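You operate a simulated robot arm through the tools that you are given. There is no shell and no other tool. Be economical: measure what you need, move in short steps, check, and stop when the job is done.

You are at the controls of a simulated two-armed robot. One attempt, no reset.

TASK
Part the belt and stand the thin blue pin in the orange cup.
Fine: wind to the red mark, then shut the green clamp lever, before the pin comes out; after it wind back to white, then open the lever.

The check looks at the end state, three seconds after you hand in, the way a careful person would. Anything else that was tipped, shoved, dropped, spilled or broken makes it a failure.

THE ROBOT
Two 7-joint arms with fingered hands on one trunk that stands fixed in place. Base frame: the origin is at the foot of the trunk, x ahead of it, y to its left, z up. Lengths are in cm, angles in rad, forces in N, time in s.
The left shoulder is at [7, 16.6, 119.3], the right one opposite. With the tool pointing down near the work surface each hand reaches from about 46 to 96 cm from the base axis, measured 20 degrees to its own side. Payload 4.1 kg a hand.
The TCP of each hand is the grasp point between the finger pads, 3.2 cm short of the fingertips. In the tool frame z runs along the fingers and y along their closing line. Largest opening 10.8 cm; the body of the gripper starts 3.8 cm behind the TCP. The gripper is a hand of 4 fingers: y runs from the thumb to the fingers, the wrist lies at [-1.6, -10.8, -18.6] in the tool frame, and closing takes about 1.5 s.
Orientation is told as [roll, pitch, yaw] about the base's x, y, z axes, in that order, counted from this pose: with the fingers straight down and the wrist toward the robot, the tool's x, y and z point along [0, 1, 0], [1, 0, 0] and [0, 0, -1] of the base frame.

THE INTERFACE
- The arms move only by the tool nudge_tool. It takes "left_plan", "right_plan" or both (then of equal length, played together; a hand with none holds still); each is a list of rows, each a list of 6 numbers: the turn, a rotation vector about the tool's x, y, z in units of 60 degrees (1.0 is 60 degrees), then the shift along the tool's x, y, z in units of 400 mm (1.0 is 400 mm). In form: [[ax, ay, az, x, y, z], ...]. A call has 1 to 8 rows; each row is the pose to reach, as a shift and turn from the pose commanded when the call began, along the tool's axes at that moment. "left_claw" and "right_claw" are, for a hand that has rows, the finger opening in cm, from 0 to 10.8, set as the call begins (left out, the last holds). A call with a number of a shift or a turn outside -1 to 1 is refused whole. Each row takes 0.2 s and may step no farther than 5 cm and 0.15 rad from the row before; otherwise, or with a gripper value out of range, the whole call is refused. Where a pose cannot be reached the arm comes as near as it can. A force on the tool above 90 N (or 10 N above the force at the start of the call, whichever is more), or a blocked arm, ends the call early, and 0.2 s more pass. The fingers move at their own pace (about 4.5 cm/s each) and stop on an object; they squeeze with about 26 N. The grip force told is the motor's: it shows also when the fingers shut on nothing. Time passes only in rows, and 0.2 s behind the last, so rows that repeat a pose let the fingers close. The reply holds the time, the measured pose of the TCP, the force on the tool along the base axes, the opening and the grip force, in the units named above and with some noise, with the torque about the TCP (base axes, N m) and any sound that the robot's microphone picked up.
- Cameras (640 x 400 px; columns grow to the right, rows downward): "scene" is now at [14.2, -1.49, 144.34]; the picture's right is [-0.14, -0.99, 0.00], its down [-0.35, 0.05, -0.93] and it looks along [0.92, -0.13, -0.36] (base axes); focal length 236 px, centre (320, 200). "left" rides on the left gripper at [-6.4, -9.3, -13.2] in its tool frame; the picture's right is [-0.80, -0.28, 0.53], its down [0.55, -0.71, 0.45] and it looks along [0.25, 0.65, 0.72] (tool axes); focal length 247 px, centre (320, 200). "right" rides on the right gripper at [6.4, -9.3, -13.2] in its tool frame; the picture's right is [-0.80, 0.28, -0.53], its down [-0.55, -0.71, 0.45] and it looks along [-0.25, 0.65, 0.72] (tool axes); focal length 247 px, centre (320, 200). There is no depth. A picture from a camera that has moved, and an enlarged one, comes with that camera's place and axes in the base frame and with its lens.
- grab_frame(camera): a new picture of that camera. The clock stands still meanwhile.
- slide_trunk(by): slides the trunk up (or, below 0, down) by that many cm; the arms and the scene camera ride with it, the base frame stays. It gives what a move gives, with no picture.
- move_fingers(index, middle, ring, thumb_bend, hand): sets how far each is bent, from 0 (flat) to 1 (curled in); at 0.3 the hand is open as for a grip, at 0.7 the pads meet at the TCP. One left out holds its place. A second passes; each finger stops where it meets its share of the squeeze, and holds until it gets a number again. A gripper value or a shape takes the hand back. It gives what a move gives, with no picture; readings hold the bend of each and the force on the fingers (four entries, about 0 where the hand has none), thumb and palm.
- grasp_type(shape, hand): the hand has 4 fingers and takes this shape, open, in about a second: jaw (thumb against the fingers, like two jaws); tri (thumb and two fingers); tip (a fingertip pinch); poke (one finger out to press); point (the index stretched); flat (the hand flat); cup (the hand cupped); fist (a fist). The gripper value then closes the fingers along that shape, each until it touches; the sizes above hold for jaw. It gives what a move gives, with no picture.
- pan_tilt(pan, tilt): turns the head with the scene camera to pan (to the left, within 1.501 rad either way) and tilt (down, from -0.506 to 1.204), counted from straight ahead of the robot. It gives what a move gives.
- zoom(camera, box): a new picture of the part [left, top, right, bottom] of that camera's present view, enlarged. The clock stands still meanwhile.
- job_done(): hands the job in; it is judged then, once.

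Work in short steps. Places have to be worked out from the pictures, the camera data and where the tool is seen: move nearer, look again, correct. Check each grasp and each placing, and mend what went wrong. You have 120 turns and 86 pictures in all, those below and enlarged ones among them. Open the grippers and draw the arms clear of the work before you hand the job in, unless the task says otherwise; then end with one line.

The tools are called after ">>>" as a command line: name --argument value ..., lists and objects as JSON in quotes. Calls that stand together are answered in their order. nudge_tool: Moves the arms, as the interface text tells. Its arguments: {"type":"object","properties":{"left_plan":{"type":"array","items":{"type":"array","items":{"type":"number"}}},"left_claw":{"type":"number"},"right_plan":{"type":"array","items":{"type":"array","items":{"type":"number"}}},"right_claw":{"type":"number"}},"required":[]} The other tools are called the same way: slide_trunk (by) slides the trunk up or down; grasp_type (shape, hand) gives the hand a shape; move_fingers (index, middle, ring, thumb_bend, hand) moves the fingers one by one; pan_tilt (pan, tilt) turns the head that bears the scene camera; grab_frame (camera) takes a picture; zoom (camera, box) takes an enlarged picture of a part of a camera's view; job_done () hands the job in.

At the start:

```text
time_s: 0.0
left_ee_pos: [57.65, 6.65, 133.4]
left_orientation: [0.002, -0.002, 0.003]
left_contact_force: [0.0, 0.3, 0.7]
left_moment: [0.02, 0.0, -0.02]
left_grip_width: 10.74
left_gripper_force: 0.0
left_shape: jaw
left_bend: [0.3, 0.3, 0.3, 0.3]
left_finger forces: [0.0, 0.1, 0.0, 0.0, 0.0, 0.0]
right_ee_pos: [40.14, -36.13, 137.88]
right_orientation: [-0.001, 0.001, 0.0]
right_contact_force: [0.2, 0.1, -0.1]
right_moment: [-0.01, 0.07, 0.01]
right_grip_width: 10.74
right_gripper_force: 0.1
right_shape: jaw
right_bend: [0.3, 0.3, 0.3, 0.3]
right_finger forces: [0.1, 0.0, 0.0, 0.0, 0.0, 0.1]
trunk travel left (down, up): [-70.0, 24.0]
head pan, tilt: [-0.143, 0.365]
```

scene: 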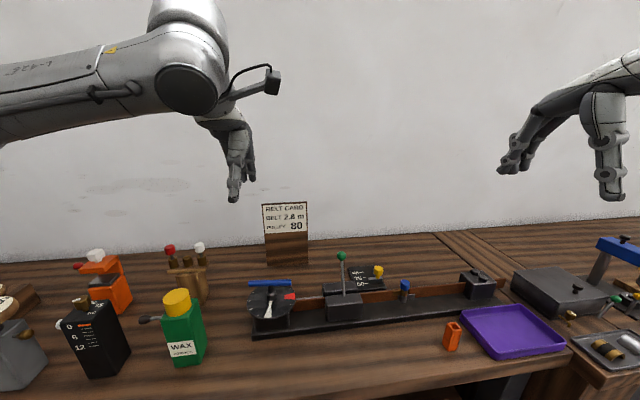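
right: 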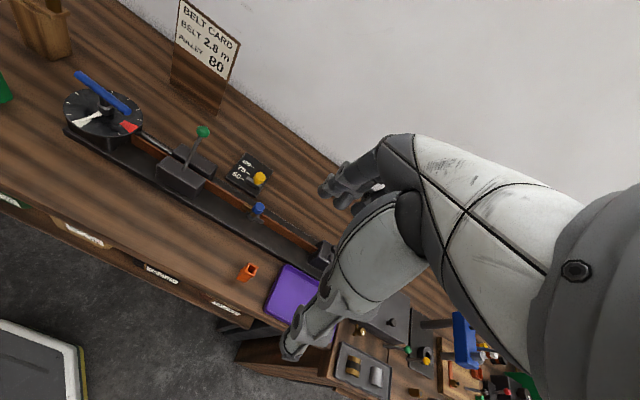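
left: 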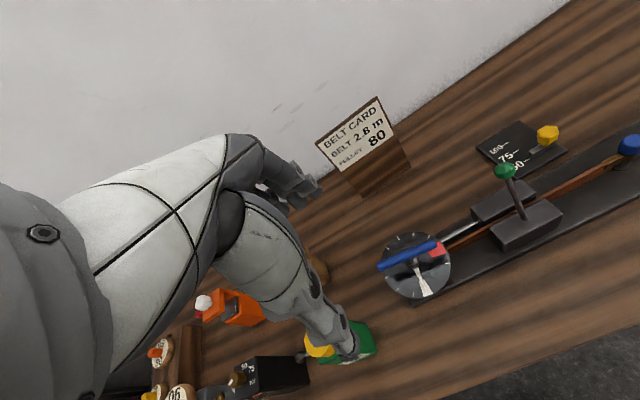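

I start by enlarging the tensioner area in the scene view to understand the parts.

>>> zoom --camera "scene" --box '[230, 240, 390, 340]'

>>> zoom --camera "scene" --box '[380, 240, 540, 340]'

>>> zoom --camera "left" --box '[360, 100, 640, 310]'

```text
4.00 times, centred on (310, 290) of scene
camera zoom: at [14.2, -1.49, 144.34], right [-0.14, -0.99, 0.0], down [-0.35, 0.05, -0.93], along [0.92, -0.13, -0.36], focal length 944 px, centre (360, -160)
```

zoom: 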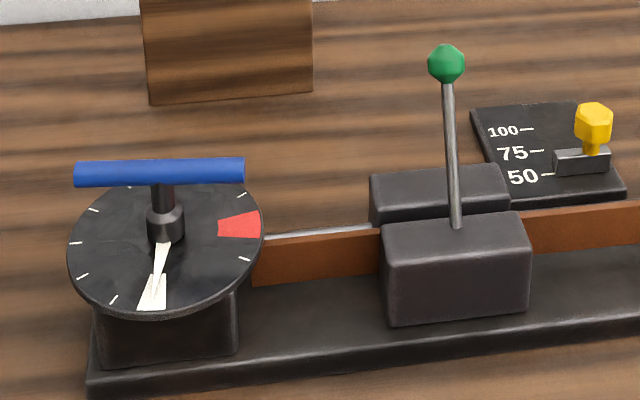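

```text
4.00 times, centred on (460, 290) of scene
camera zoom: at [14.2, -1.49, 144.34], right [-0.14, -0.99, 0.0], down [-0.35, 0.05, -0.93], along [0.92, -0.13, -0.36], focal length 944 px, centre (-240, -160)
```

zoom: 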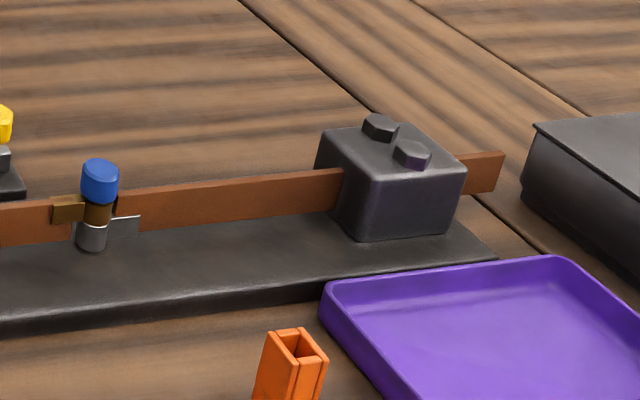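

```text
1.90 times, centred on (500, 205) of left
camera zoom: at [48.41, 0.3, 146.51], right [-0.28, -0.8, -0.53], down [-0.71, 0.55, -0.45], along [0.65, 0.25, -0.72], focal length 470 px, centre (-23, 190)
```

zoom: 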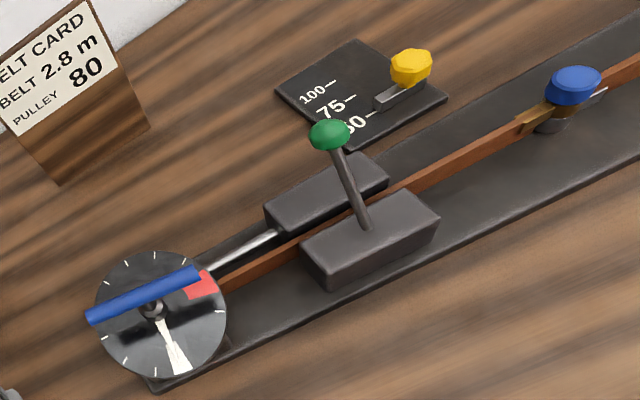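

The dial centre triangulates to about (65.5, 4.4, 95.7), the blue bar to about z=102 along y, 11 cm long. I look closer at the dial ticks, lever, pin and cup.

>>> zoom --camera "left" --box '[370, 225, 466, 305]'

>>> zoom --camera "scene" --box '[240, 270, 304, 330]'

>>> zoom --camera "right" --box '[60, 60, 300, 290]'

>>> zoom --camera "scene" --box '[380, 270, 480, 360]'

```text
5.00 times, centred on (418, 265) of left
camera zoom: at [48.41, 0.3, 146.51], right [-0.28, -0.8, -0.53], down [-0.71, 0.55, -0.45], along [0.65, 0.25, -0.72], focal length 1235 px, centre (-170, -125)
```

zoom: 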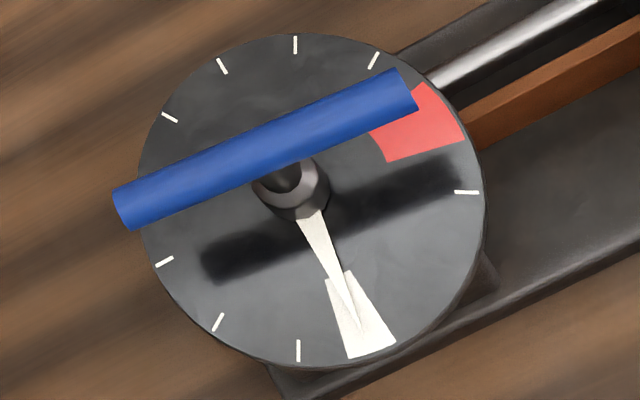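

```text
6.67 times, centred on (272, 300) of scene
camera zoom: at [14.2, -1.49, 144.34], right [-0.14, -0.99, 0.0], down [-0.35, 0.05, -0.93], along [0.92, -0.13, -0.36], focal length 1573 px, centre (640, -467)
```

zoom: 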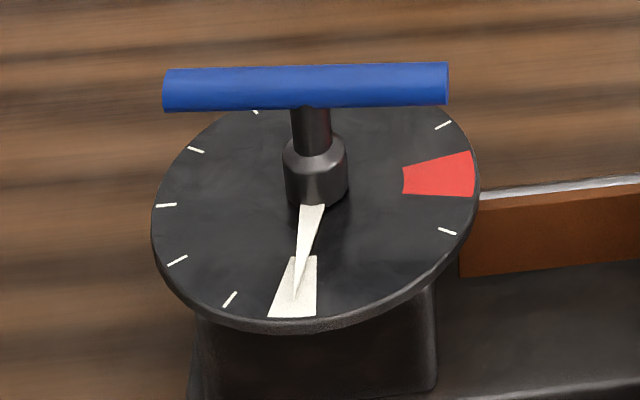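

```text
1.74 times, centred on (180, 175) of right
camera zoom: at [30.9, -29.54, 151.14], right [0.28, -0.8, 0.53], down [-0.71, -0.55, -0.45], along [0.65, -0.25, -0.72], focal length 430 px, centre (564, 244)
```

zoom: 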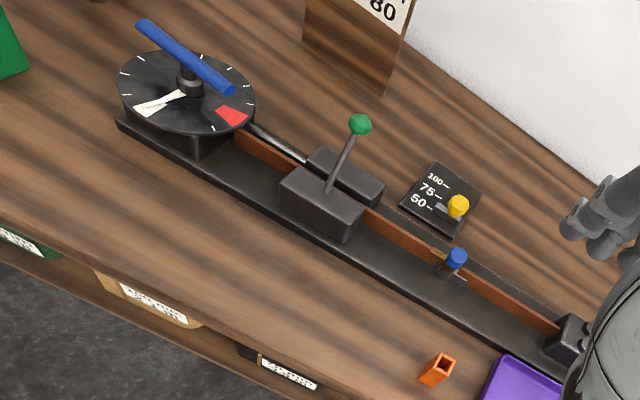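

```text
4.44 times, centred on (430, 315) of scene
camera zoom: at [14.2, -1.49, 144.34], right [-0.14, -0.99, 0.0], down [-0.35, 0.05, -0.93], along [0.92, -0.13, -0.36], focal length 1049 px, centre (-169, -311)
```

zoom: 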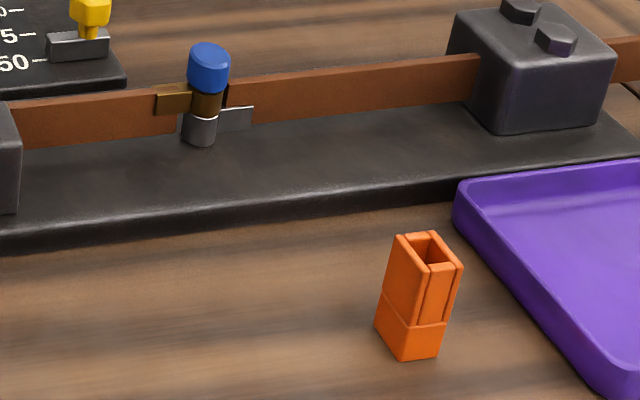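

Plan: the right hand does everything (turning counter‑clockwise suits it). First I move the left arm, which hovers over the dial, aside to the left and turn it so its camera watches the bench.

>>> nudge_tool --left_plan '[[0, 0, 0.11, 0.1, -0.03, 0], [0, 0, 0.22, 0.2, -0.06, 0], [0, 0, 0.33, 0.3, -0.09, 0], [0, 0, 0.44, 0.4, -0.12, 0], [0, 0, 0.55, 0.5, -0.15, 0], [0, 0, 0.66, 0.55, -0.15, 0]]'

>>> grab_frame --camera "left"

```text
time_s: 1.4
left_ee_pos: [51.66, 28.85, 133.19]
left_orientation: [0.0, 0.0, -0.692]
left_contact_force: [-0.4, 0.5, 0.8]
left_moment: [0.0, -0.01, 0.0]
left_grip_width: 10.76
left_gripper_force: 0.1
left_shape: jaw
left_bend: [0.3, 0.3, 0.3, 0.3]
left_finger forces: [0.0, 0.0, 0.1, 0.1, 0.0, 0.0]
right_ee_pos: [40.21, -36.06, 137.85]
right_orientation: [-0.001, -0.001, 0.002]
right_contact_force: [0.3, 0.0, 0.2]
right_moment: [-0.01, 0.01, -0.03]
right_grip_width: 10.77
right_gripper_force: 0.1
right_shape: jaw
right_bend: [0.3, 0.3, 0.3, 0.3]
right_finger forces: [0.0, 0.1, 0.0, 0.1, 0.1, 0.0]
trunk travel left (down, up): [-70.0, 24.0]
head pan, tilt: [-0.143, 0.365]
```

```text
75 pictures are left
camera left: at [40.4, 29.76, 146.38], right [-0.73, -0.43, -0.53], down [-0.19, 0.87, -0.45], along [0.66, -0.22, -0.72], focal length 247 px, centre (320, 200)
```

left: 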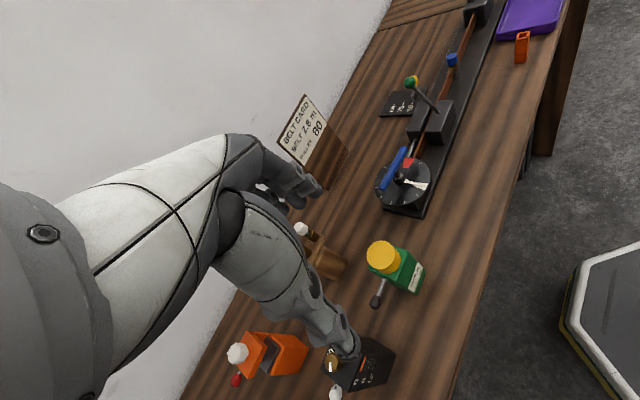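

The right hand goes over the dial in two calls, staying high above the lever.

>>> nudge_tool --right_plan '[[0, 0, 0, 0.08, 0.055, 0.03], [0, 0, 0, 0.16, 0.11, 0.06], [0, 0, 0, 0.24, 0.165, 0.09], [0, 0, 0, 0.32, 0.22, 0.12], [0, 0, 0, 0.4, 0.275, 0.15], [0, 0, 0, 0.48, 0.33, 0.18], [0, 0, 0, 0.56, 0.385, 0.21], [0, 0, 0, 0.64, 0.44, 0.24]]'

>>> nudge_tool --right_plan '[[0, 0, 0.02, 0.08, 0.055, 0.03], [0, 0, 0.04, 0.16, 0.11, 0.06], [0, 0, 0.06, 0.24, 0.165, 0.09], [0, 0, 0.08, 0.32, 0.18, 0.12], [0, 0, 0.1, 0.37, 0.192, 0.16]]'

>>> grab_frame --camera "right"

>>> grab_frame --camera "scene"

```text
time_s: 3.2
left_ee_pos: [51.58, 28.8, 133.26]
left_orientation: [0.001, -0.002, -0.69]
left_contact_force: [-0.7, 0.6, 0.3]
left_moment: [0.0, 0.01, -0.01]
left_grip_width: 10.74
left_gripper_force: 0.0
left_shape: jaw
left_bend: [0.3, 0.3, 0.3, 0.3]
left_finger forces: [0.1, 0.0, 0.1, 0.0, 0.0, 0.0]
right_ee_pos: [54.18, -15.23, 128.73]
right_orientation: [0.0, -0.004, -0.003]
right_contact_force: [-0.2, -0.6, 0.2]
right_moment: [0.0, -0.04, 0.03]
right_grip_width: 10.76
right_gripper_force: 0.1
right_shape: jaw
right_bend: [0.3, 0.3, 0.3, 0.3]
right_finger forces: [0.1, 0.0, 0.0, 0.0, 0.1, 0.1]
right hand out of reach, approached as far as the arm can: row 7, 8
trunk travel left (down, up): [-70.0, 24.0]
head pan, tilt: [-0.143, 0.365]
```

```text
time_s: 4.4
left_ee_pos: [51.72, 28.75, 133.23]
left_orientation: [-0.001, 0.0, -0.69]
left_contact_force: [0.0, 0.1, 0.5]
left_moment: [0.02, 0.0, 0.0]
left_grip_width: 10.78
left_gripper_force: 0.1
left_shape: jaw
left_bend: [0.3, 0.3, 0.3, 0.3]
left_finger forces: [0.0, 0.1, 0.1, 0.1, 0.0, 0.0]
right_ee_pos: [55.04, -16.29, 126.07]
right_orientation: [0.003, 0.0, -0.094]
right_contact_force: [-0.8, 0.2, 0.0]
right_moment: [0.03, -0.01, 0.02]
right_grip_width: 10.76
right_gripper_force: 0.0
right_shape: jaw
right_bend: [0.3, 0.3, 0.3, 0.3]
right_finger forces: [0.1, 0.0, 0.0, 0.0, 0.0, 0.1]
right hand out of reach, approached as far as the arm can: row 1, 2, 3, 4, 5
trunk travel left (down, up): [-70.0, 24.0]
head pan, tilt: [-0.143, 0.365]
```

```text
74 pictures are left
camera right: at [46.45, -8.91, 139.23], right [0.21, -0.82, 0.53], down [-0.75, -0.48, -0.45], along [0.62, -0.31, -0.72], focal length 247 px, centre (320, 200)
```

right: 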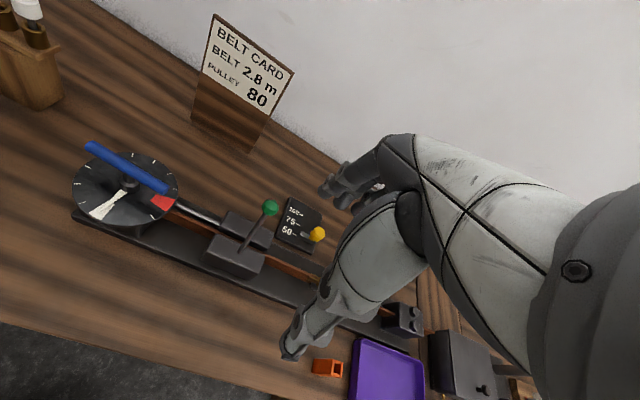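

```text
73 pictures are left
camera scene: at [14.24, -1.5, 144.34], right [-0.14, -0.99, 0.0], down [-0.35, 0.05, -0.93], along [0.92, -0.13, -0.36], focal length 236 px, centre (320, 200)
```

scene: 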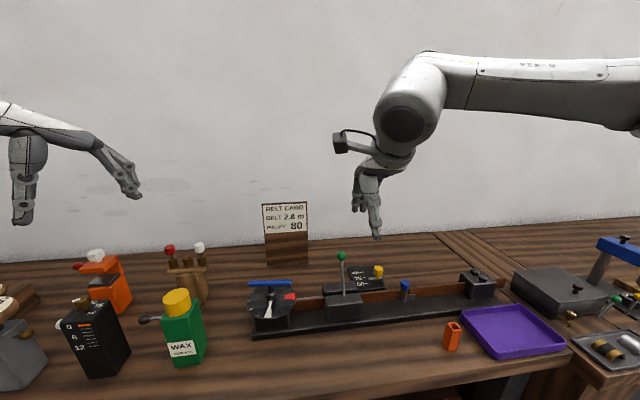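

The right hand cannot reach that far left at this yaw, so the left hand will turn the winder by pushing its bar end with a pinched-finger peg. I withdraw the right arm and shape the left hand into a closed tip pinch.

>>> nudge_tool --right_plan '[[0, 0, -0.02, -0.09, -0.04, -0.02], [0, 0, -0.04, -0.18, -0.08, -0.04], [0, 0, -0.06, -0.27, -0.12, -0.06], [0, 0, -0.08, -0.36, -0.16, -0.08], [0, 0, -0.09, -0.45, -0.2, -0.1], [0, 0, -0.09, -0.54, -0.24, -0.12]]'

>>> grasp_type --hand "left" --shape "tip"

>>> nudge_tool --left_plan '[[0, 0, 0, -0.05, 0, 0], [0, 0, 0, -0.1, 0, 0], [0, 0, 0, -0.15, 0, 0], [0, 0, 0, -0.2, 0, 0], [0, 0, 0, -0.2, 0, 0], [0, 0, 0, -0.2, 0, 0], [0, 0, 0, -0.2, 0, 0], [0, 0, 0, -0.2, 0, 0]]' --left_claw 0

>>> grab_frame --camera "scene"

>>> grab_frame --camera "left"

```text
time_s: 5.8
left_ee_pos: [51.65, 28.61, 133.22]
left_orientation: [-0.002, 0.001, -0.69]
left_contact_force: [-0.5, 0.2, -0.1]
left_moment: [0.04, -0.02, 0.01]
left_grip_width: 10.78
left_gripper_force: 0.0
left_shape: jaw
left_bend: [0.3, 0.3, 0.3, 0.3]
left_finger forces: [0.0, 0.0, 0.0, 0.1, 0.0, 0.0]
right_ee_pos: [43.43, -36.79, 130.84]
right_orientation: [0.0, 0.001, -0.008]
right_contact_force: [-0.5, -1.6, -0.9]
right_moment: [0.04, -0.01, 0.01]
right_grip_width: 10.81
right_gripper_force: 0.1
right_shape: jaw
right_bend: [0.3, 0.3, 0.3, 0.3]
right_finger forces: [0.1, 0.0, 0.0, 0.1, 0.0, 0.0]
trunk travel left (down, up): [-70.0, 24.0]
head pan, tilt: [-0.143, 0.365]
```

```text
time_s: 6.7
left_ee_pos: [51.69, 28.75, 133.34]
left_orientation: [-0.003, -0.001, -0.689]
left_contact_force: [0.2, 0.5, -0.6]
left_moment: [-0.02, -0.01, -0.03]
left_grip_width: 10.76
left_gripper_force: 0.1
left_shape: tip
left_bend: [0.3, 0.98, 0.99, 0.3]
left_finger forces: [0.0, 0.0, 0.1, 0.0, 0.0, 0.1]
right_ee_pos: [43.48, -36.56, 130.86]
right_orientation: [0.001, -0.001, -0.01]
right_contact_force: [0.2, -0.5, -0.1]
right_moment: [0.03, 0.02, -0.03]
right_grip_width: 10.77
right_gripper_force: 0.0
right_shape: jaw
right_bend: [0.3, 0.3, 0.3, 0.3]
right_finger forces: [0.0, 0.0, 0.1, 0.0, 0.0, 0.0]
trunk travel left (down, up): [-70.0, 24.0]
head pan, tilt: [-0.143, 0.365]
```

```text
time_s: 8.5
left_ee_pos: [46.61, 22.57, 133.17]
left_orientation: [-0.001, -0.001, -0.689]
left_contact_force: [0.9, 0.1, 0.1]
left_moment: [0.0, -0.02, 0.01]
left_grip_width: 0.01
left_gripper_force: 26.3
left_shape: tip
left_bend: [0.3, 1.0, 1.0, 0.48]
left_finger forces: [0.0, 0.0, 0.0, 0.0, 0.1, 0.1]
right_ee_pos: [43.54, -36.58, 130.76]
right_orientation: [0.001, 0.0, -0.011]
right_contact_force: [0.0, -0.5, 0.0]
right_moment: [0.0, -0.02, -0.03]
right_grip_width: 10.81
right_gripper_force: 0.1
right_shape: jaw
right_bend: [0.3, 0.3, 0.3, 0.3]
right_finger forces: [0.0, 0.0, 0.1, 0.0, 0.1, 0.1]
trunk travel left (down, up): [-70.0, 24.0]
head pan, tilt: [-0.143, 0.365]
```

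```text
72 pictures are left
camera scene: at [14.21, -1.46, 144.34], right [-0.14, -0.99, 0.0], down [-0.35, 0.05, -0.93], along [0.92, -0.13, -0.36], focal length 236 px, centre (320, 200)
```

scene: 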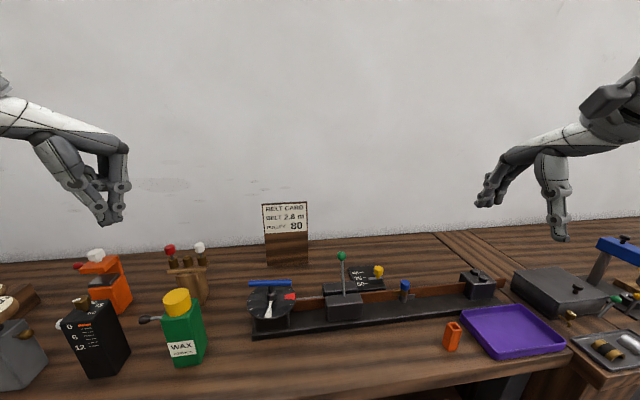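

```text
71 pictures are left
camera left: at [35.28, 23.55, 146.44], right [-0.73, -0.44, -0.53], down [-0.2, 0.87, -0.45], along [0.66, -0.22, -0.72], focal length 247 px, centre (320, 200)
```

left: 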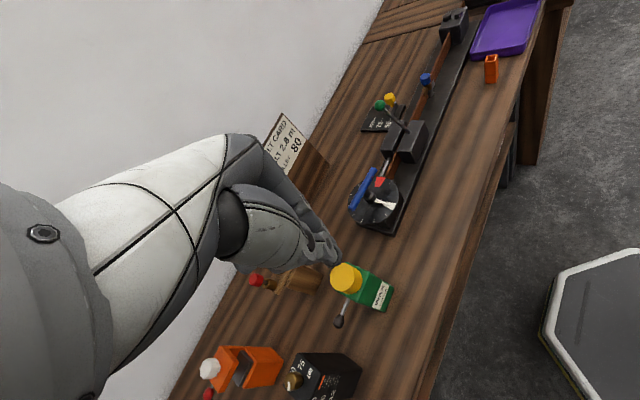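

Let me see the pinched hand's tip position close up.

>>> zoom --camera "scene" --box '[0, 80, 160, 240]'

>>> zoom --camera "left" --box '[220, 130, 420, 300]'

```text
2.50 times, centred on (80, 160) of scene
camera zoom: at [14.21, -1.46, 144.34], right [-0.14, -0.99, 0.0], down [-0.35, 0.05, -0.93], along [0.92, -0.13, -0.36], focal length 590 px, centre (920, 300)
```

zoom: 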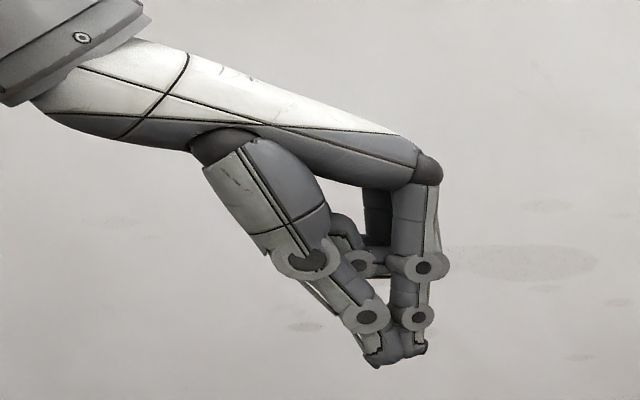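

```text
2.35 times, centred on (320, 215) of left
camera zoom: at [35.28, 23.55, 146.44], right [-0.73, -0.44, -0.53], down [-0.2, 0.87, -0.45], along [0.66, -0.22, -0.72], focal length 581 px, centre (320, 165)
```

zoom: 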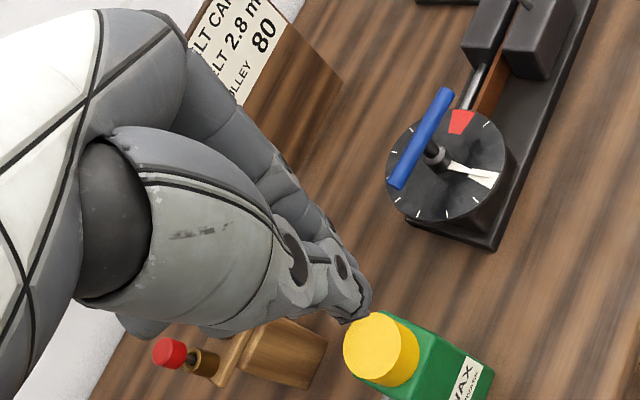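

Tips sit about 3 cm under the TCP as told. I move this peg to the robot side of the bar's right half: (61.5, 0.5), first at z≈115.

>>> nudge_tool --left_plan '[[0, 0, 0, -0.0235, 0.08, 0.057], [0, 0, 0, -0.047, 0.16, 0.114], [0, 0, 0, -0.0705, 0.24, 0.171], [0, 0, 0, -0.094, 0.32, 0.228], [0, 0, 0, -0.1175, 0.4, 0.285], [0, 0, 0, -0.141, 0.48, 0.342], [0, 0, 0, -0.1645, 0.56, 0.4], [0, 0, 0, -0.188, 0.64, 0.455]]'

>>> grab_frame --camera "scene"

>>> grab_frame --camera "left"

```text
time_s: 10.3
left_ee_pos: [61.68, 0.37, 114.95]
left_orientation: [0.0, 0.003, -0.689]
left_contact_force: [0.4, 0.3, -0.9]
left_moment: [0.01, -0.02, 0.01]
left_grip_width: 0.0
left_gripper_force: 26.3
left_shape: tip
left_bend: [0.3, 1.0, 1.0, 0.48]
left_finger forces: [0.0, 0.0, 0.1, 0.0, 0.0, 0.0]
right_ee_pos: [43.62, -36.67, 130.74]
right_orientation: [0.001, 0.0, -0.01]
right_contact_force: [0.0, 0.0, -1.0]
right_moment: [-0.02, 0.02, -0.01]
right_grip_width: 10.79
right_gripper_force: 0.1
right_shape: jaw
right_bend: [0.3, 0.3, 0.3, 0.3]
right_finger forces: [0.0, 0.0, 0.0, 0.0, 0.0, 0.0]
trunk travel left (down, up): [-70.0, 24.0]
head pan, tilt: [-0.143, 0.365]
```

```text
68 pictures are left
camera scene: at [14.34, -1.62, 144.33], right [-0.14, -0.99, 0.0], down [-0.35, 0.05, -0.93], along [0.92, -0.13, -0.36], focal length 236 px, centre (320, 200)
```

scene: 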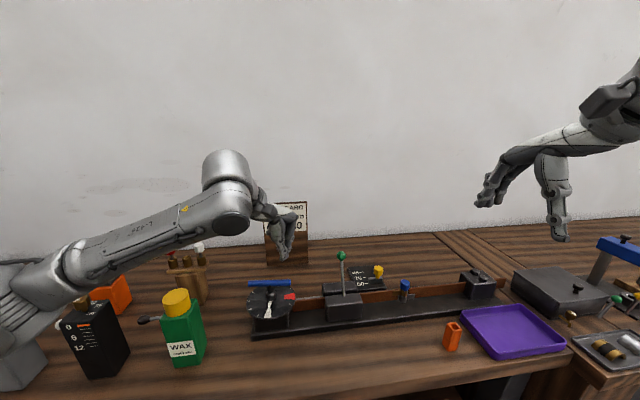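

```text
67 pictures are left
camera left: at [50.45, 1.26, 128.22], right [-0.73, -0.44, -0.53], down [-0.2, 0.87, -0.45], along [0.66, -0.22, -0.72], focal length 247 px, centre (320, 200)
```

left: 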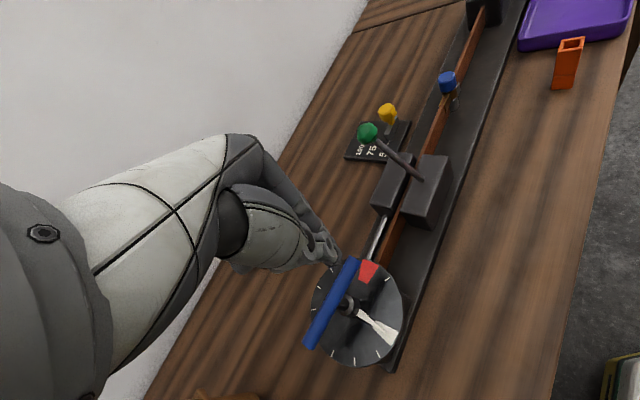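

The view is good and the arm is clear of the items. I lower the peg straight to z≈102.8 in front of the bar's right half.

>>> nudge_tool --left_plan '[[0, 0, 0, 0, 0, 0.1], [0, 0, 0, 0, 0, 0.2], [0, 0, 0, 0, 0, 0.26], [0, 0, 0, 0, 0, 0.303]]'

>>> zoom --camera "scene" --box '[220, 220, 348, 340]'

>>> grab_frame --camera "left"

```text
time_s: 11.3
left_ee_pos: [61.64, 0.53, 103.06]
left_orientation: [-0.002, -0.002, -0.69]
left_contact_force: [0.7, -0.2, -0.5]
left_moment: [-0.02, 0.0, 0.02]
left_grip_width: 0.01
left_gripper_force: 26.0
left_shape: tip
left_bend: [0.3, 1.0, 1.0, 0.48]
left_finger forces: [0.0, 0.0, 0.0, 0.0, 0.0, 0.1]
right_ee_pos: [43.55, -36.52, 130.76]
right_orientation: [-0.001, -0.001, -0.009]
right_contact_force: [0.2, 0.6, -0.3]
right_moment: [-0.03, -0.01, -0.02]
right_grip_width: 10.78
right_gripper_force: 0.1
right_shape: jaw
right_bend: [0.3, 0.3, 0.3, 0.3]
right_finger forces: [0.0, 0.0, 0.0, 0.0, 0.0, 0.0]
trunk travel left (down, up): [-70.0, 24.0]
head pan, tilt: [-0.143, 0.365]
```

```text
3.33 times, centred on (284, 280) of scene
camera zoom: at [14.27, -1.48, 144.34], right [-0.14, -0.99, 0.0], down [-0.35, 0.05, -0.93], along [0.92, -0.13, -0.36], focal length 786 px, centre (440, -67)
```

zoom: 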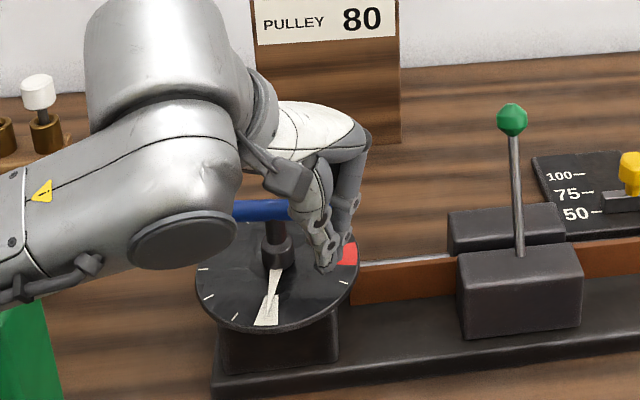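

```text
65 pictures are left
camera left: at [50.32, 1.4, 116.22], right [-0.73, -0.44, -0.53], down [-0.2, 0.87, -0.45], along [0.66, -0.22, -0.72], focal length 247 px, centre (320, 200)
```

left: 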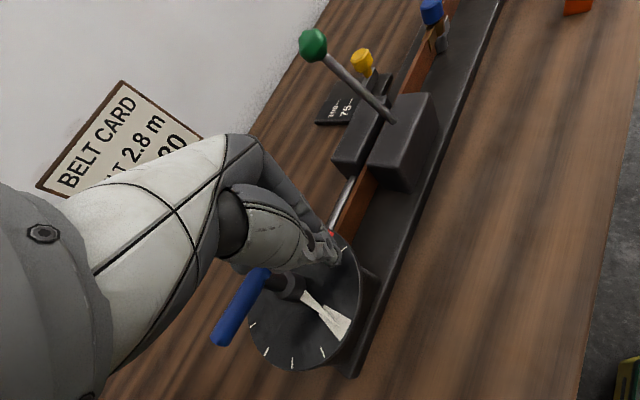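

The peg stands in front of the bar's right half with no contact. I push it gently forward along the arc for a first ~30° and check the sense of turning.

>>> nudge_tool --left_plan '[[0, 0, 0, 0.009, 0.015, 0.005], [0, 0, 0, 0.0187, 0.0306, 0.005], [0, 0, 0, 0.0235, 0.0464, 0.005], [0, 0, 0, 0.0283, 0.0622, 0.005], [0, 0, 0, 0.0365, 0.0754, 0.005], [0, 0, 0, 0.0446, 0.0886, 0.005], [0, 0, 0, 0.0446, 0.0886, 0.005]]'

>>> zoom --camera "scene" --box '[220, 220, 348, 340]'

>>> grab_frame --camera "left"

```text
time_s: 12.9
left_ee_pos: [64.65, -0.73, 103.26]
left_orientation: [0.001, -0.001, -0.693]
left_contact_force: [-44.7, -5.7, -1.4]
left_moment: [-0.08, 0.5, -0.21]
left_grip_width: 0.01
left_gripper_force: 25.9
left_shape: tip
left_bend: [0.3, 1.0, 1.0, 0.45]
left_finger forces: [13.8, 0.0, 0.0, 0.0, 0.1, 0.0]
right_ee_pos: [42.78, -36.7, 131.07]
right_orientation: [0.0, -0.006, -0.01]
right_contact_force: [0.7, -0.1, -1.0]
right_moment: [0.01, -0.02, -0.01]
right_grip_width: 10.79
right_gripper_force: 0.0
right_shape: jaw
right_bend: [0.3, 0.3, 0.3, 0.3]
right_finger forces: [0.1, 0.0, 0.0, 0.1, 0.0, 0.0]
trunk travel left (down, up): [-70.0, 24.0]
head pan, tilt: [-0.143, 0.365]
```

```text
3.33 times, centred on (284, 280) of scene
camera zoom: at [13.29, -1.61, 144.42], right [-0.14, -0.99, 0.0], down [-0.35, 0.05, -0.94], along [0.93, -0.13, -0.35], focal length 786 px, centre (440, -67)
```

zoom: 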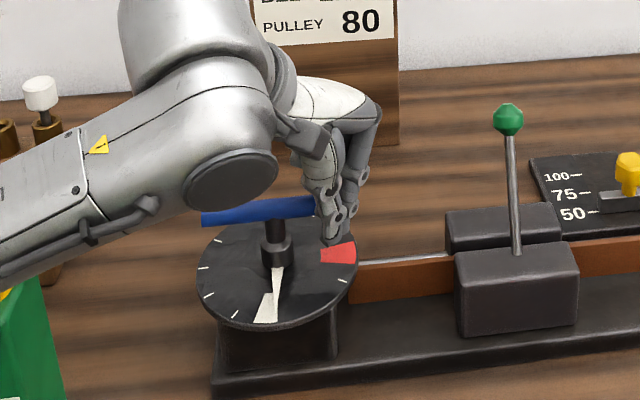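

```text
63 pictures are left
camera left: at [53.38, 0.31, 116.3], right [-0.73, -0.43, -0.53], down [-0.19, 0.87, -0.45], along [0.66, -0.22, -0.72], focal length 247 px, centre (320, 200)
```

left: 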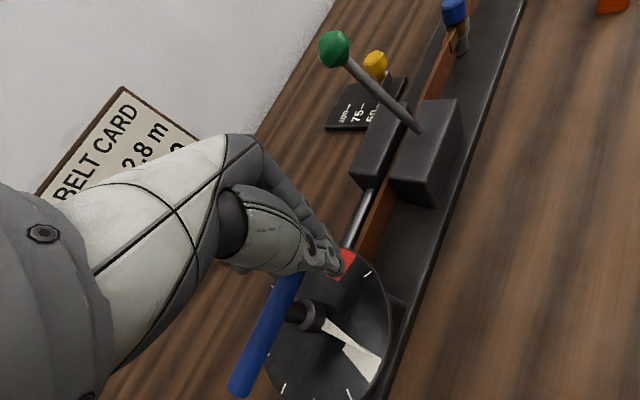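

The bar turns counter‑clockwise with steady resistance (~45 N). I continue along the arc.

>>> nudge_tool --left_plan '[[0, 0, 0, 0.0113, 0.0104, 0], [0, 0, 0, 0.0227, 0.0208, 0], [0, 0, 0, 0.0363, 0.028, 0], [0, 0, 0, 0.0499, 0.0353, 0], [0, 0, 0, 0.0651, 0.0388, 0], [0, 0, 0, 0.0803, 0.0423, 0], [0, 0, 0, 0.0803, 0.0423, 0]]'

>>> zoom --camera "scene" --box '[220, 220, 348, 340]'

```text
time_s: 13.8
left_ee_pos: [65.44, -0.91, 103.29]
left_orientation: [-0.018, -0.002, -0.718]
left_contact_force: [-63.1, -10.1, 23.0]
left_moment: [-0.14, 0.99, 0.04]
left_grip_width: 0.02
left_gripper_force: 26.4
left_shape: tip
left_bend: [0.33, 1.0, 1.0, 0.43]
left_finger forces: [113.9, 0.0, 0.1, 0.1, 0.1, 0.0]
right_ee_pos: [42.65, -36.27, 131.23]
right_orientation: [-0.001, -0.008, -0.009]
right_contact_force: [0.6, 0.9, 0.0]
right_moment: [-0.02, 0.03, 0.0]
right_grip_width: 10.8
right_gripper_force: 0.0
right_shape: jaw
right_bend: [0.3, 0.3, 0.3, 0.3]
right_finger forces: [0.0, 0.0, 0.1, 0.0, 0.0, 0.1]
trunk travel left (down, up): [-70.0, 24.0]
head pan, tilt: [-0.143, 0.365]
stopped in row 4 (left hand): the force on the tool passed its limit (the readings are from after the stop); the commanded pose is now the measured one
```

```text
3.33 times, centred on (284, 280) of scene
camera zoom: at [13.13, -1.29, 144.52], right [-0.14, -0.99, 0.0], down [-0.34, 0.05, -0.94], along [0.93, -0.13, -0.35], focal length 786 px, centre (440, -67)
```

zoom: 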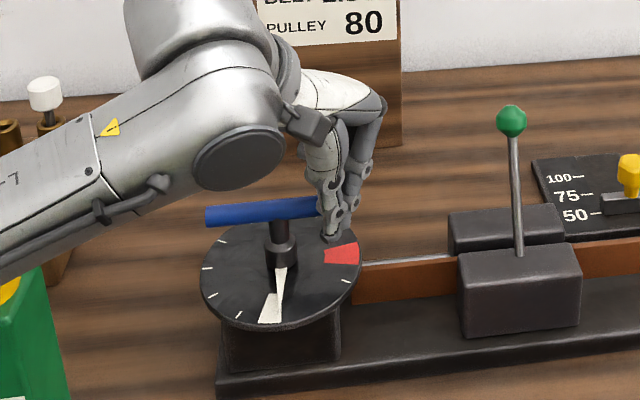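

The push stalled after only ~10°; probably white is the end stop in this sense. I back the peg off and see what the bar does.

>>> nudge_tool --left_plan '[[0, 0, 0, -0.02, -0.024, 0], [0, 0, 0, -0.04, -0.048, 0], [0, 0, 0, -0.06, -0.072, 0], [0, 0, 0, -0.06, -0.072, 0]]'

>>> zoom --camera "scene" --box '[240, 270, 304, 330]'

>>> zoom --camera "left" --box '[200, 200, 440, 400]'

```text
time_s: 14.8
left_ee_pos: [62.86, -0.4, 102.59]
left_orientation: [-0.011, 0.007, -0.704]
left_contact_force: [0.0, -0.5, 0.2]
left_moment: [-0.01, -0.01, 0.03]
left_grip_width: 0.04
left_gripper_force: 26.2
left_shape: tip
left_bend: [0.31, 1.0, 1.0, 0.45]
left_finger forces: [0.1, 0.1, 0.1, 0.1, 0.1, 0.1]
right_ee_pos: [43.45, -36.64, 130.86]
right_orientation: [0.002, 0.0, -0.009]
right_contact_force: [-0.3, 0.2, -0.3]
right_moment: [-0.05, -0.01, -0.03]
right_grip_width: 10.77
right_gripper_force: 0.1
right_shape: jaw
right_bend: [0.3, 0.3, 0.3, 0.3]
right_finger forces: [0.0, 0.0, 0.0, 0.0, 0.0, 0.0]
trunk travel left (down, up): [-70.0, 24.0]
head pan, tilt: [-0.143, 0.365]
```

```text
6.67 times, centred on (272, 300) of scene
camera zoom: at [14.16, -1.47, 144.34], right [-0.14, -0.99, 0.0], down [-0.35, 0.05, -0.93], along [0.93, -0.13, -0.36], focal length 1573 px, centre (640, -467)
```

zoom: 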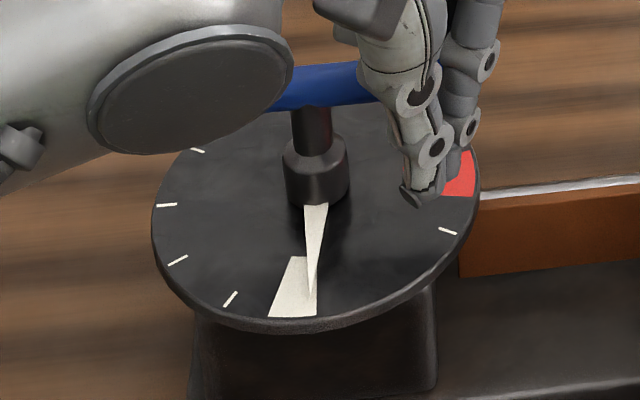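

```text
2.00 times, centred on (320, 300) of left
camera zoom: at [51.78, 0.76, 115.94], right [-0.74, -0.43, -0.52], down [-0.19, 0.87, -0.45], along [0.65, -0.23, -0.73], focal length 494 px, centre (320, 0)
```

zoom: 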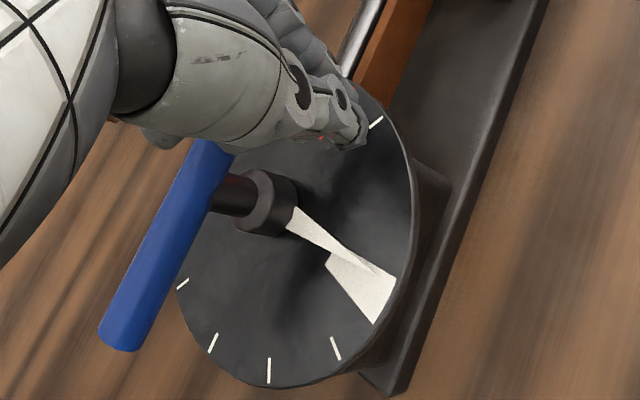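

The pointer stayed ~9° past white at its stop, so winding must go clockwise (along the ticks). I move the peg along the robot side to the bar's left half.

>>> nudge_tool --left_plan '[[0, 0, 0, -0.0243, -0.0286, 0], [0, 0, 0, 0.018, -0.065, 0], [0, 0, 0, 0.061, -0.101, 0], [0, 0, 0, 0.104, -0.138, 0], [0, 0, 0, 0.1472, -0.1742, 0]]'

>>> grab_frame --camera "left"

>>> grab_frame --camera "scene"

```text
time_s: 16.0
left_ee_pos: [61.56, 8.58, 102.66]
left_orientation: [-0.015, 0.003, -0.705]
left_contact_force: [0.5, 0.1, 0.8]
left_moment: [0.0, -0.01, 0.03]
left_grip_width: 0.01
left_gripper_force: 25.5
left_shape: tip
left_bend: [0.31, 1.0, 1.0, 0.45]
left_finger forces: [0.0, 0.0, 0.0, 0.0, 0.0, 0.0]
right_ee_pos: [43.58, -36.48, 130.83]
right_orientation: [0.0, 0.0, -0.01]
right_contact_force: [-0.2, 0.1, -0.6]
right_moment: [-0.01, -0.02, 0.03]
right_grip_width: 10.78
right_gripper_force: 0.2
right_shape: jaw
right_bend: [0.3, 0.3, 0.3, 0.3]
right_finger forces: [0.0, 0.0, 0.1, 0.1, 0.0, 0.0]
trunk travel left (down, up): [-70.0, 24.0]
head pan, tilt: [-0.143, 0.365]
```

```text
59 pictures are left
camera left: at [50.33, 9.82, 115.96], right [-0.74, -0.43, -0.52], down [-0.19, 0.87, -0.45], along [0.65, -0.24, -0.73], focal length 247 px, centre (320, 200)
```

left: 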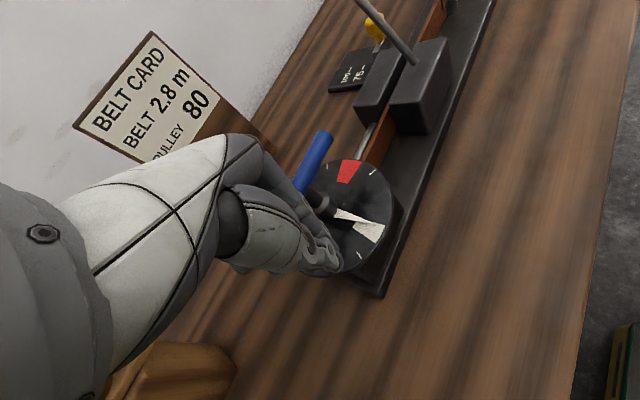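

```text
58 pictures are left
camera scene: at [14.19, -1.36, 144.34], right [-0.14, -0.99, 0.0], down [-0.35, 0.05, -0.93], along [0.92, -0.13, -0.36], focal length 236 px, centre (320, 200)
```

scene: 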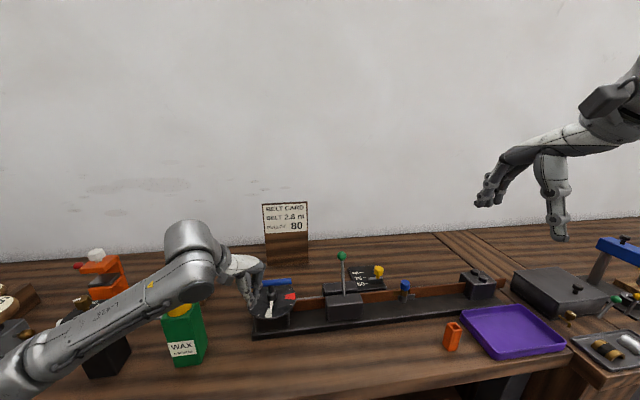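

Now I push the left half forward (clockwise) and read the resistance.

>>> nudge_tool --left_plan '[[0, 0, 0, 0.0234, 0.0251, 0], [0, 0, 0, 0.0467, 0.0502, 0], [0, 0, 0, 0.0575, 0.0598, 0], [0, 0, 0, 0.0683, 0.0695, 0], [0, 0, 0, 0.0764, 0.0817, 0], [0, 0, 0, 0.0845, 0.0939, 0]]'

>>> grab_frame --camera "left"

```text
time_s: 17.4
left_ee_pos: [66.52, 8.7, 102.73]
left_orientation: [-0.012, 0.006, -0.703]
left_contact_force: [-5.1, 3.2, 2.8]
left_moment: [-0.05, 0.0, -0.05]
left_grip_width: 0.02
left_gripper_force: 26.4
left_shape: tip
left_bend: [0.31, 1.0, 1.0, 0.45]
left_finger forces: [5.8, 0.1, 0.0, 0.1, 0.0, 0.0]
right_ee_pos: [43.5, -36.49, 130.83]
right_orientation: [-0.001, -0.001, -0.007]
right_contact_force: [-0.6, 0.0, 0.1]
right_moment: [0.0, -0.01, 0.0]
right_grip_width: 10.77
right_gripper_force: 0.1
right_shape: jaw
right_bend: [0.3, 0.3, 0.3, 0.3]
right_finger forces: [0.0, 0.0, 0.1, 0.1, 0.1, 0.0]
trunk travel left (down, up): [-70.0, 24.0]
head pan, tilt: [-0.143, 0.365]
```

```text
57 pictures are left
camera left: at [55.31, 9.88, 115.97], right [-0.74, -0.43, -0.52], down [-0.19, 0.87, -0.45], along [0.65, -0.23, -0.73], focal length 247 px, centre (320, 200)
```

left: 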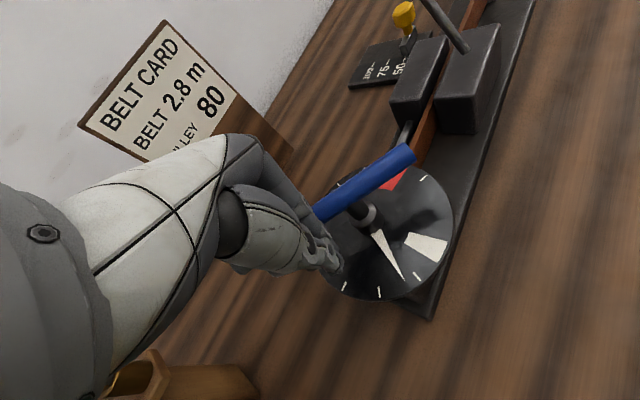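

It winds clockwise easily (~6 N). I continue around the far side of the dial.

>>> nudge_tool --left_plan '[[0, 0, 0, 0.0093, 0.0275, 0], [0, 0, 0, 0.011, 0.0566, 0], [0, 0, 0, 0.0052, 0.0852, 0], [0, 0, 0, -0.0077, 0.1113, 0], [0, 0, 0, -0.027, 0.133, 0], [0, 0, 0, -0.0514, 0.1491, 0]]'

>>> grab_frame --camera "left"

```text
time_s: 18.8
left_ee_pos: [69.69, 3.26, 102.63]
left_orientation: [-0.011, 0.006, -0.702]
left_contact_force: [1.5, 6.8, 2.0]
left_moment: [0.04, 0.05, -0.06]
left_grip_width: 0.0
left_gripper_force: 26.0
left_shape: tip
left_bend: [0.31, 1.0, 1.0, 0.45]
left_finger forces: [1.5, 0.1, 0.1, 0.0, 3.2, 0.1]
right_ee_pos: [43.5, -36.58, 130.78]
right_orientation: [0.0, 0.001, -0.008]
right_contact_force: [0.2, 0.0, -0.4]
right_moment: [0.0, -0.01, 0.0]
right_grip_width: 10.79
right_gripper_force: 0.1
right_shape: jaw
right_bend: [0.3, 0.3, 0.3, 0.3]
right_finger forces: [0.0, 0.0, 0.1, 0.0, 0.0, 0.0]
trunk travel left (down, up): [-70.0, 24.0]
head pan, tilt: [-0.143, 0.365]
```

```text
56 pictures are left
camera left: at [58.61, 4.49, 115.87], right [-0.74, -0.43, -0.52], down [-0.19, 0.87, -0.45], along [0.65, -0.23, -0.73], focal length 247 px, centre (320, 200)
```

left: 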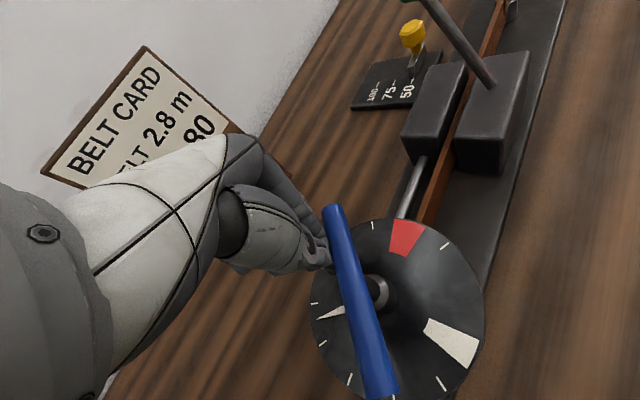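

Pointer is about half way. I continue toward the near-right side, stopping short of red to check.

>>> nudge_tool --left_plan '[[0, 0, 0, -0.0275, 0.0093, 0], [0, 0, 0, -0.0566, 0.011, 0], [0, 0, 0, -0.0852, 0.0052, 0], [0, 0, 0, -0.1113, -0.0077, 0], [0, 0, 0, -0.133, -0.027, 0]]'

>>> grab_frame --camera "left"

```text
time_s: 20.0
left_ee_pos: [65.41, -0.25, 102.69]
left_orientation: [-0.013, 0.007, -0.706]
left_contact_force: [2.4, -2.6, 0.9]
left_moment: [0.03, 0.0, 0.0]
left_grip_width: 0.01
left_gripper_force: 25.8
left_shape: tip
left_bend: [0.31, 1.0, 1.0, 0.45]
left_finger forces: [0.0, 0.0, 0.0, 0.0, 3.8, 0.1]
right_ee_pos: [43.59, -36.77, 130.8]
right_orientation: [0.0, -0.001, -0.009]
right_contact_force: [0.0, 0.5, -0.5]
right_moment: [0.02, -0.01, -0.02]
right_grip_width: 10.79
right_gripper_force: 0.0
right_shape: jaw
right_bend: [0.3, 0.3, 0.3, 0.3]
right_finger forces: [0.0, 0.1, 0.0, 0.0, 0.0, 0.0]
trunk travel left (down, up): [-70.0, 24.0]
head pan, tilt: [-0.143, 0.365]
```

```text
55 pictures are left
camera left: at [54.3, 1.0, 115.99], right [-0.74, -0.43, -0.52], down [-0.19, 0.87, -0.45], along [0.65, -0.24, -0.73], focal length 247 px, centre (320, 200)
```

left: 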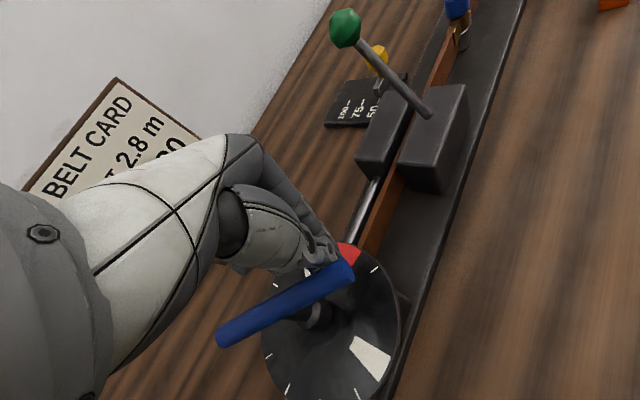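

The bar's leading end is at about −133°, with red expected at about −161°. I advance ~22° more and check.

>>> nudge_tool --left_plan '[[0, 0, 0, -0.009, -0.0122, 0], [0, 0, 0, -0.0161, -0.0244, 0], [0, 0, 0, -0.021, -0.037, 0], [0, 0, 0, -0.021, -0.037, 0]]'

>>> grab_frame --camera "left"

>>> zoom --camera "scene" --box '[230, 240, 358, 340]'

```text
time_s: 21.0
left_ee_pos: [63.8, 0.19, 102.69]
left_orientation: [-0.014, 0.007, -0.703]
left_contact_force: [1.3, -2.3, 1.4]
left_moment: [-0.01, 0.01, 0.0]
left_grip_width: 0.0
left_gripper_force: 25.8
left_shape: tip
left_bend: [0.31, 1.0, 1.0, 0.45]
left_finger forces: [0.1, 0.1, 0.0, 0.1, 2.2, 0.1]
right_ee_pos: [43.59, -36.63, 130.75]
right_orientation: [-0.001, 0.001, -0.011]
right_contact_force: [-0.5, 0.4, -0.4]
right_moment: [0.02, 0.01, -0.01]
right_grip_width: 10.78
right_gripper_force: 0.0
right_shape: jaw
right_bend: [0.3, 0.3, 0.3, 0.3]
right_finger forces: [0.1, 0.0, 0.1, 0.0, 0.1, 0.0]
trunk travel left (down, up): [-70.0, 24.0]
head pan, tilt: [-0.143, 0.365]
```

```text
54 pictures are left
camera left: at [52.65, 1.35, 115.95], right [-0.74, -0.43, -0.52], down [-0.19, 0.87, -0.45], along [0.65, -0.23, -0.73], focal length 247 px, centre (320, 200)
```

left: 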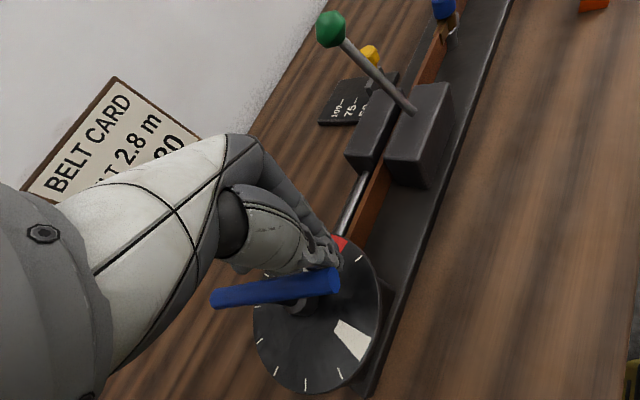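

```text
4.00 times, centred on (294, 290) of scene
camera zoom: at [14.22, -1.52, 144.34], right [-0.14, -0.99, 0.0], down [-0.35, 0.05, -0.93], along [0.92, -0.13, -0.36], focal length 944 px, centre (424, -160)
```

zoom: 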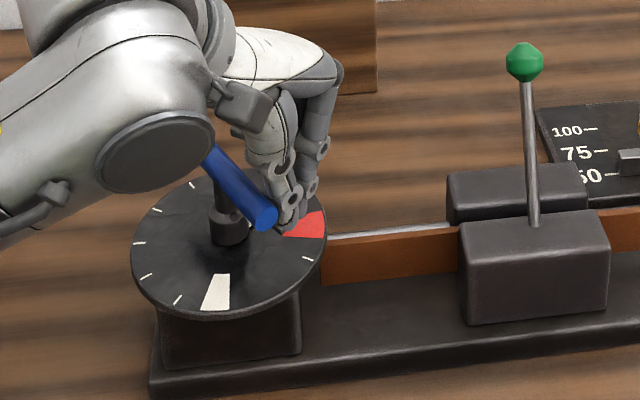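

Bar is at about −150°; about 12° remain. I advance that much, then back the hand off (upwards) to see the pointer.

>>> nudge_tool --left_plan '[[0, 0, 0, -0.003, -0.012, 0], [0, 0, 0, -0.0055, -0.024, 0], [0, 0, 0, -0.0055, -0.024, 0]]'

>>> nudge_tool --left_plan '[[0, 0, 0, -0.02, 0.02, 0], [0, 0, 0, -0.03, 0.03, -0.08], [0, 0, 0, -0.03, 0.03, -0.18], [0, 0, 0, 0.05, -0.03, -0.28]]'

>>> zoom --camera "scene" --box '[240, 270, 304, 330]'

>>> grab_frame --camera "left"

```text
time_s: 21.8
left_ee_pos: [62.84, 0.66, 102.57]
left_orientation: [-0.012, 0.007, -0.702]
left_contact_force: [0.7, -1.0, 1.6]
left_moment: [-0.02, 0.02, -0.05]
left_grip_width: 0.0
left_gripper_force: 25.8
left_shape: tip
left_bend: [0.31, 1.0, 1.0, 0.45]
left_finger forces: [0.0, 0.0, 0.0, 0.0, 2.2, 0.1]
right_ee_pos: [43.44, -36.6, 130.69]
right_orientation: [0.0, -0.001, -0.011]
right_contact_force: [-0.3, 0.0, -0.3]
right_moment: [-0.01, 0.0, 0.0]
right_grip_width: 10.77
right_gripper_force: 0.0
right_shape: jaw
right_bend: [0.3, 0.3, 0.3, 0.3]
right_finger forces: [0.0, 0.0, 0.0, 0.0, 0.0, 0.0]
trunk travel left (down, up): [-70.0, 24.0]
head pan, tilt: [-0.143, 0.365]
```

```text
refused: row 4 steps farther than a row can; nothing moved
```

```text
6.67 times, centred on (272, 300) of scene
camera zoom: at [14.21, -1.52, 144.34], right [-0.14, -0.99, 0.0], down [-0.35, 0.05, -0.93], along [0.92, -0.13, -0.36], focal length 1573 px, centre (640, -467)
```

zoom: 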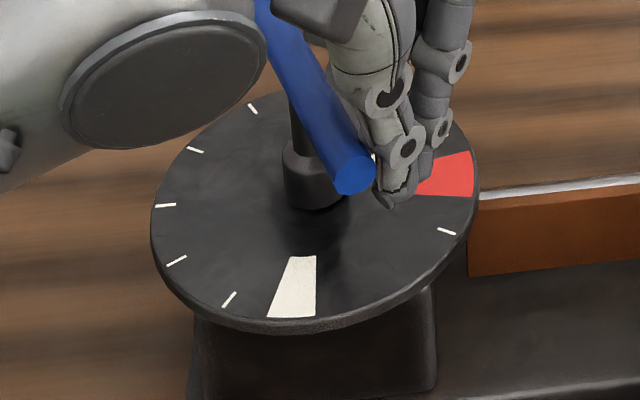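

```text
51 pictures are left
camera left: at [51.78, 1.83, 116.0], right [-0.74, -0.43, -0.52], down [-0.19, 0.87, -0.45], along [0.65, -0.23, -0.73], focal length 247 px, centre (320, 200)
```

left: 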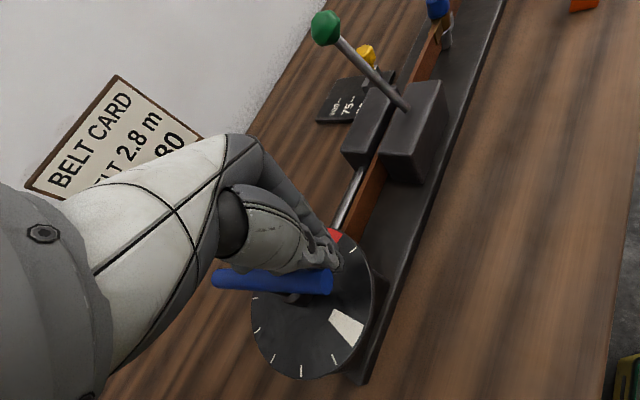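

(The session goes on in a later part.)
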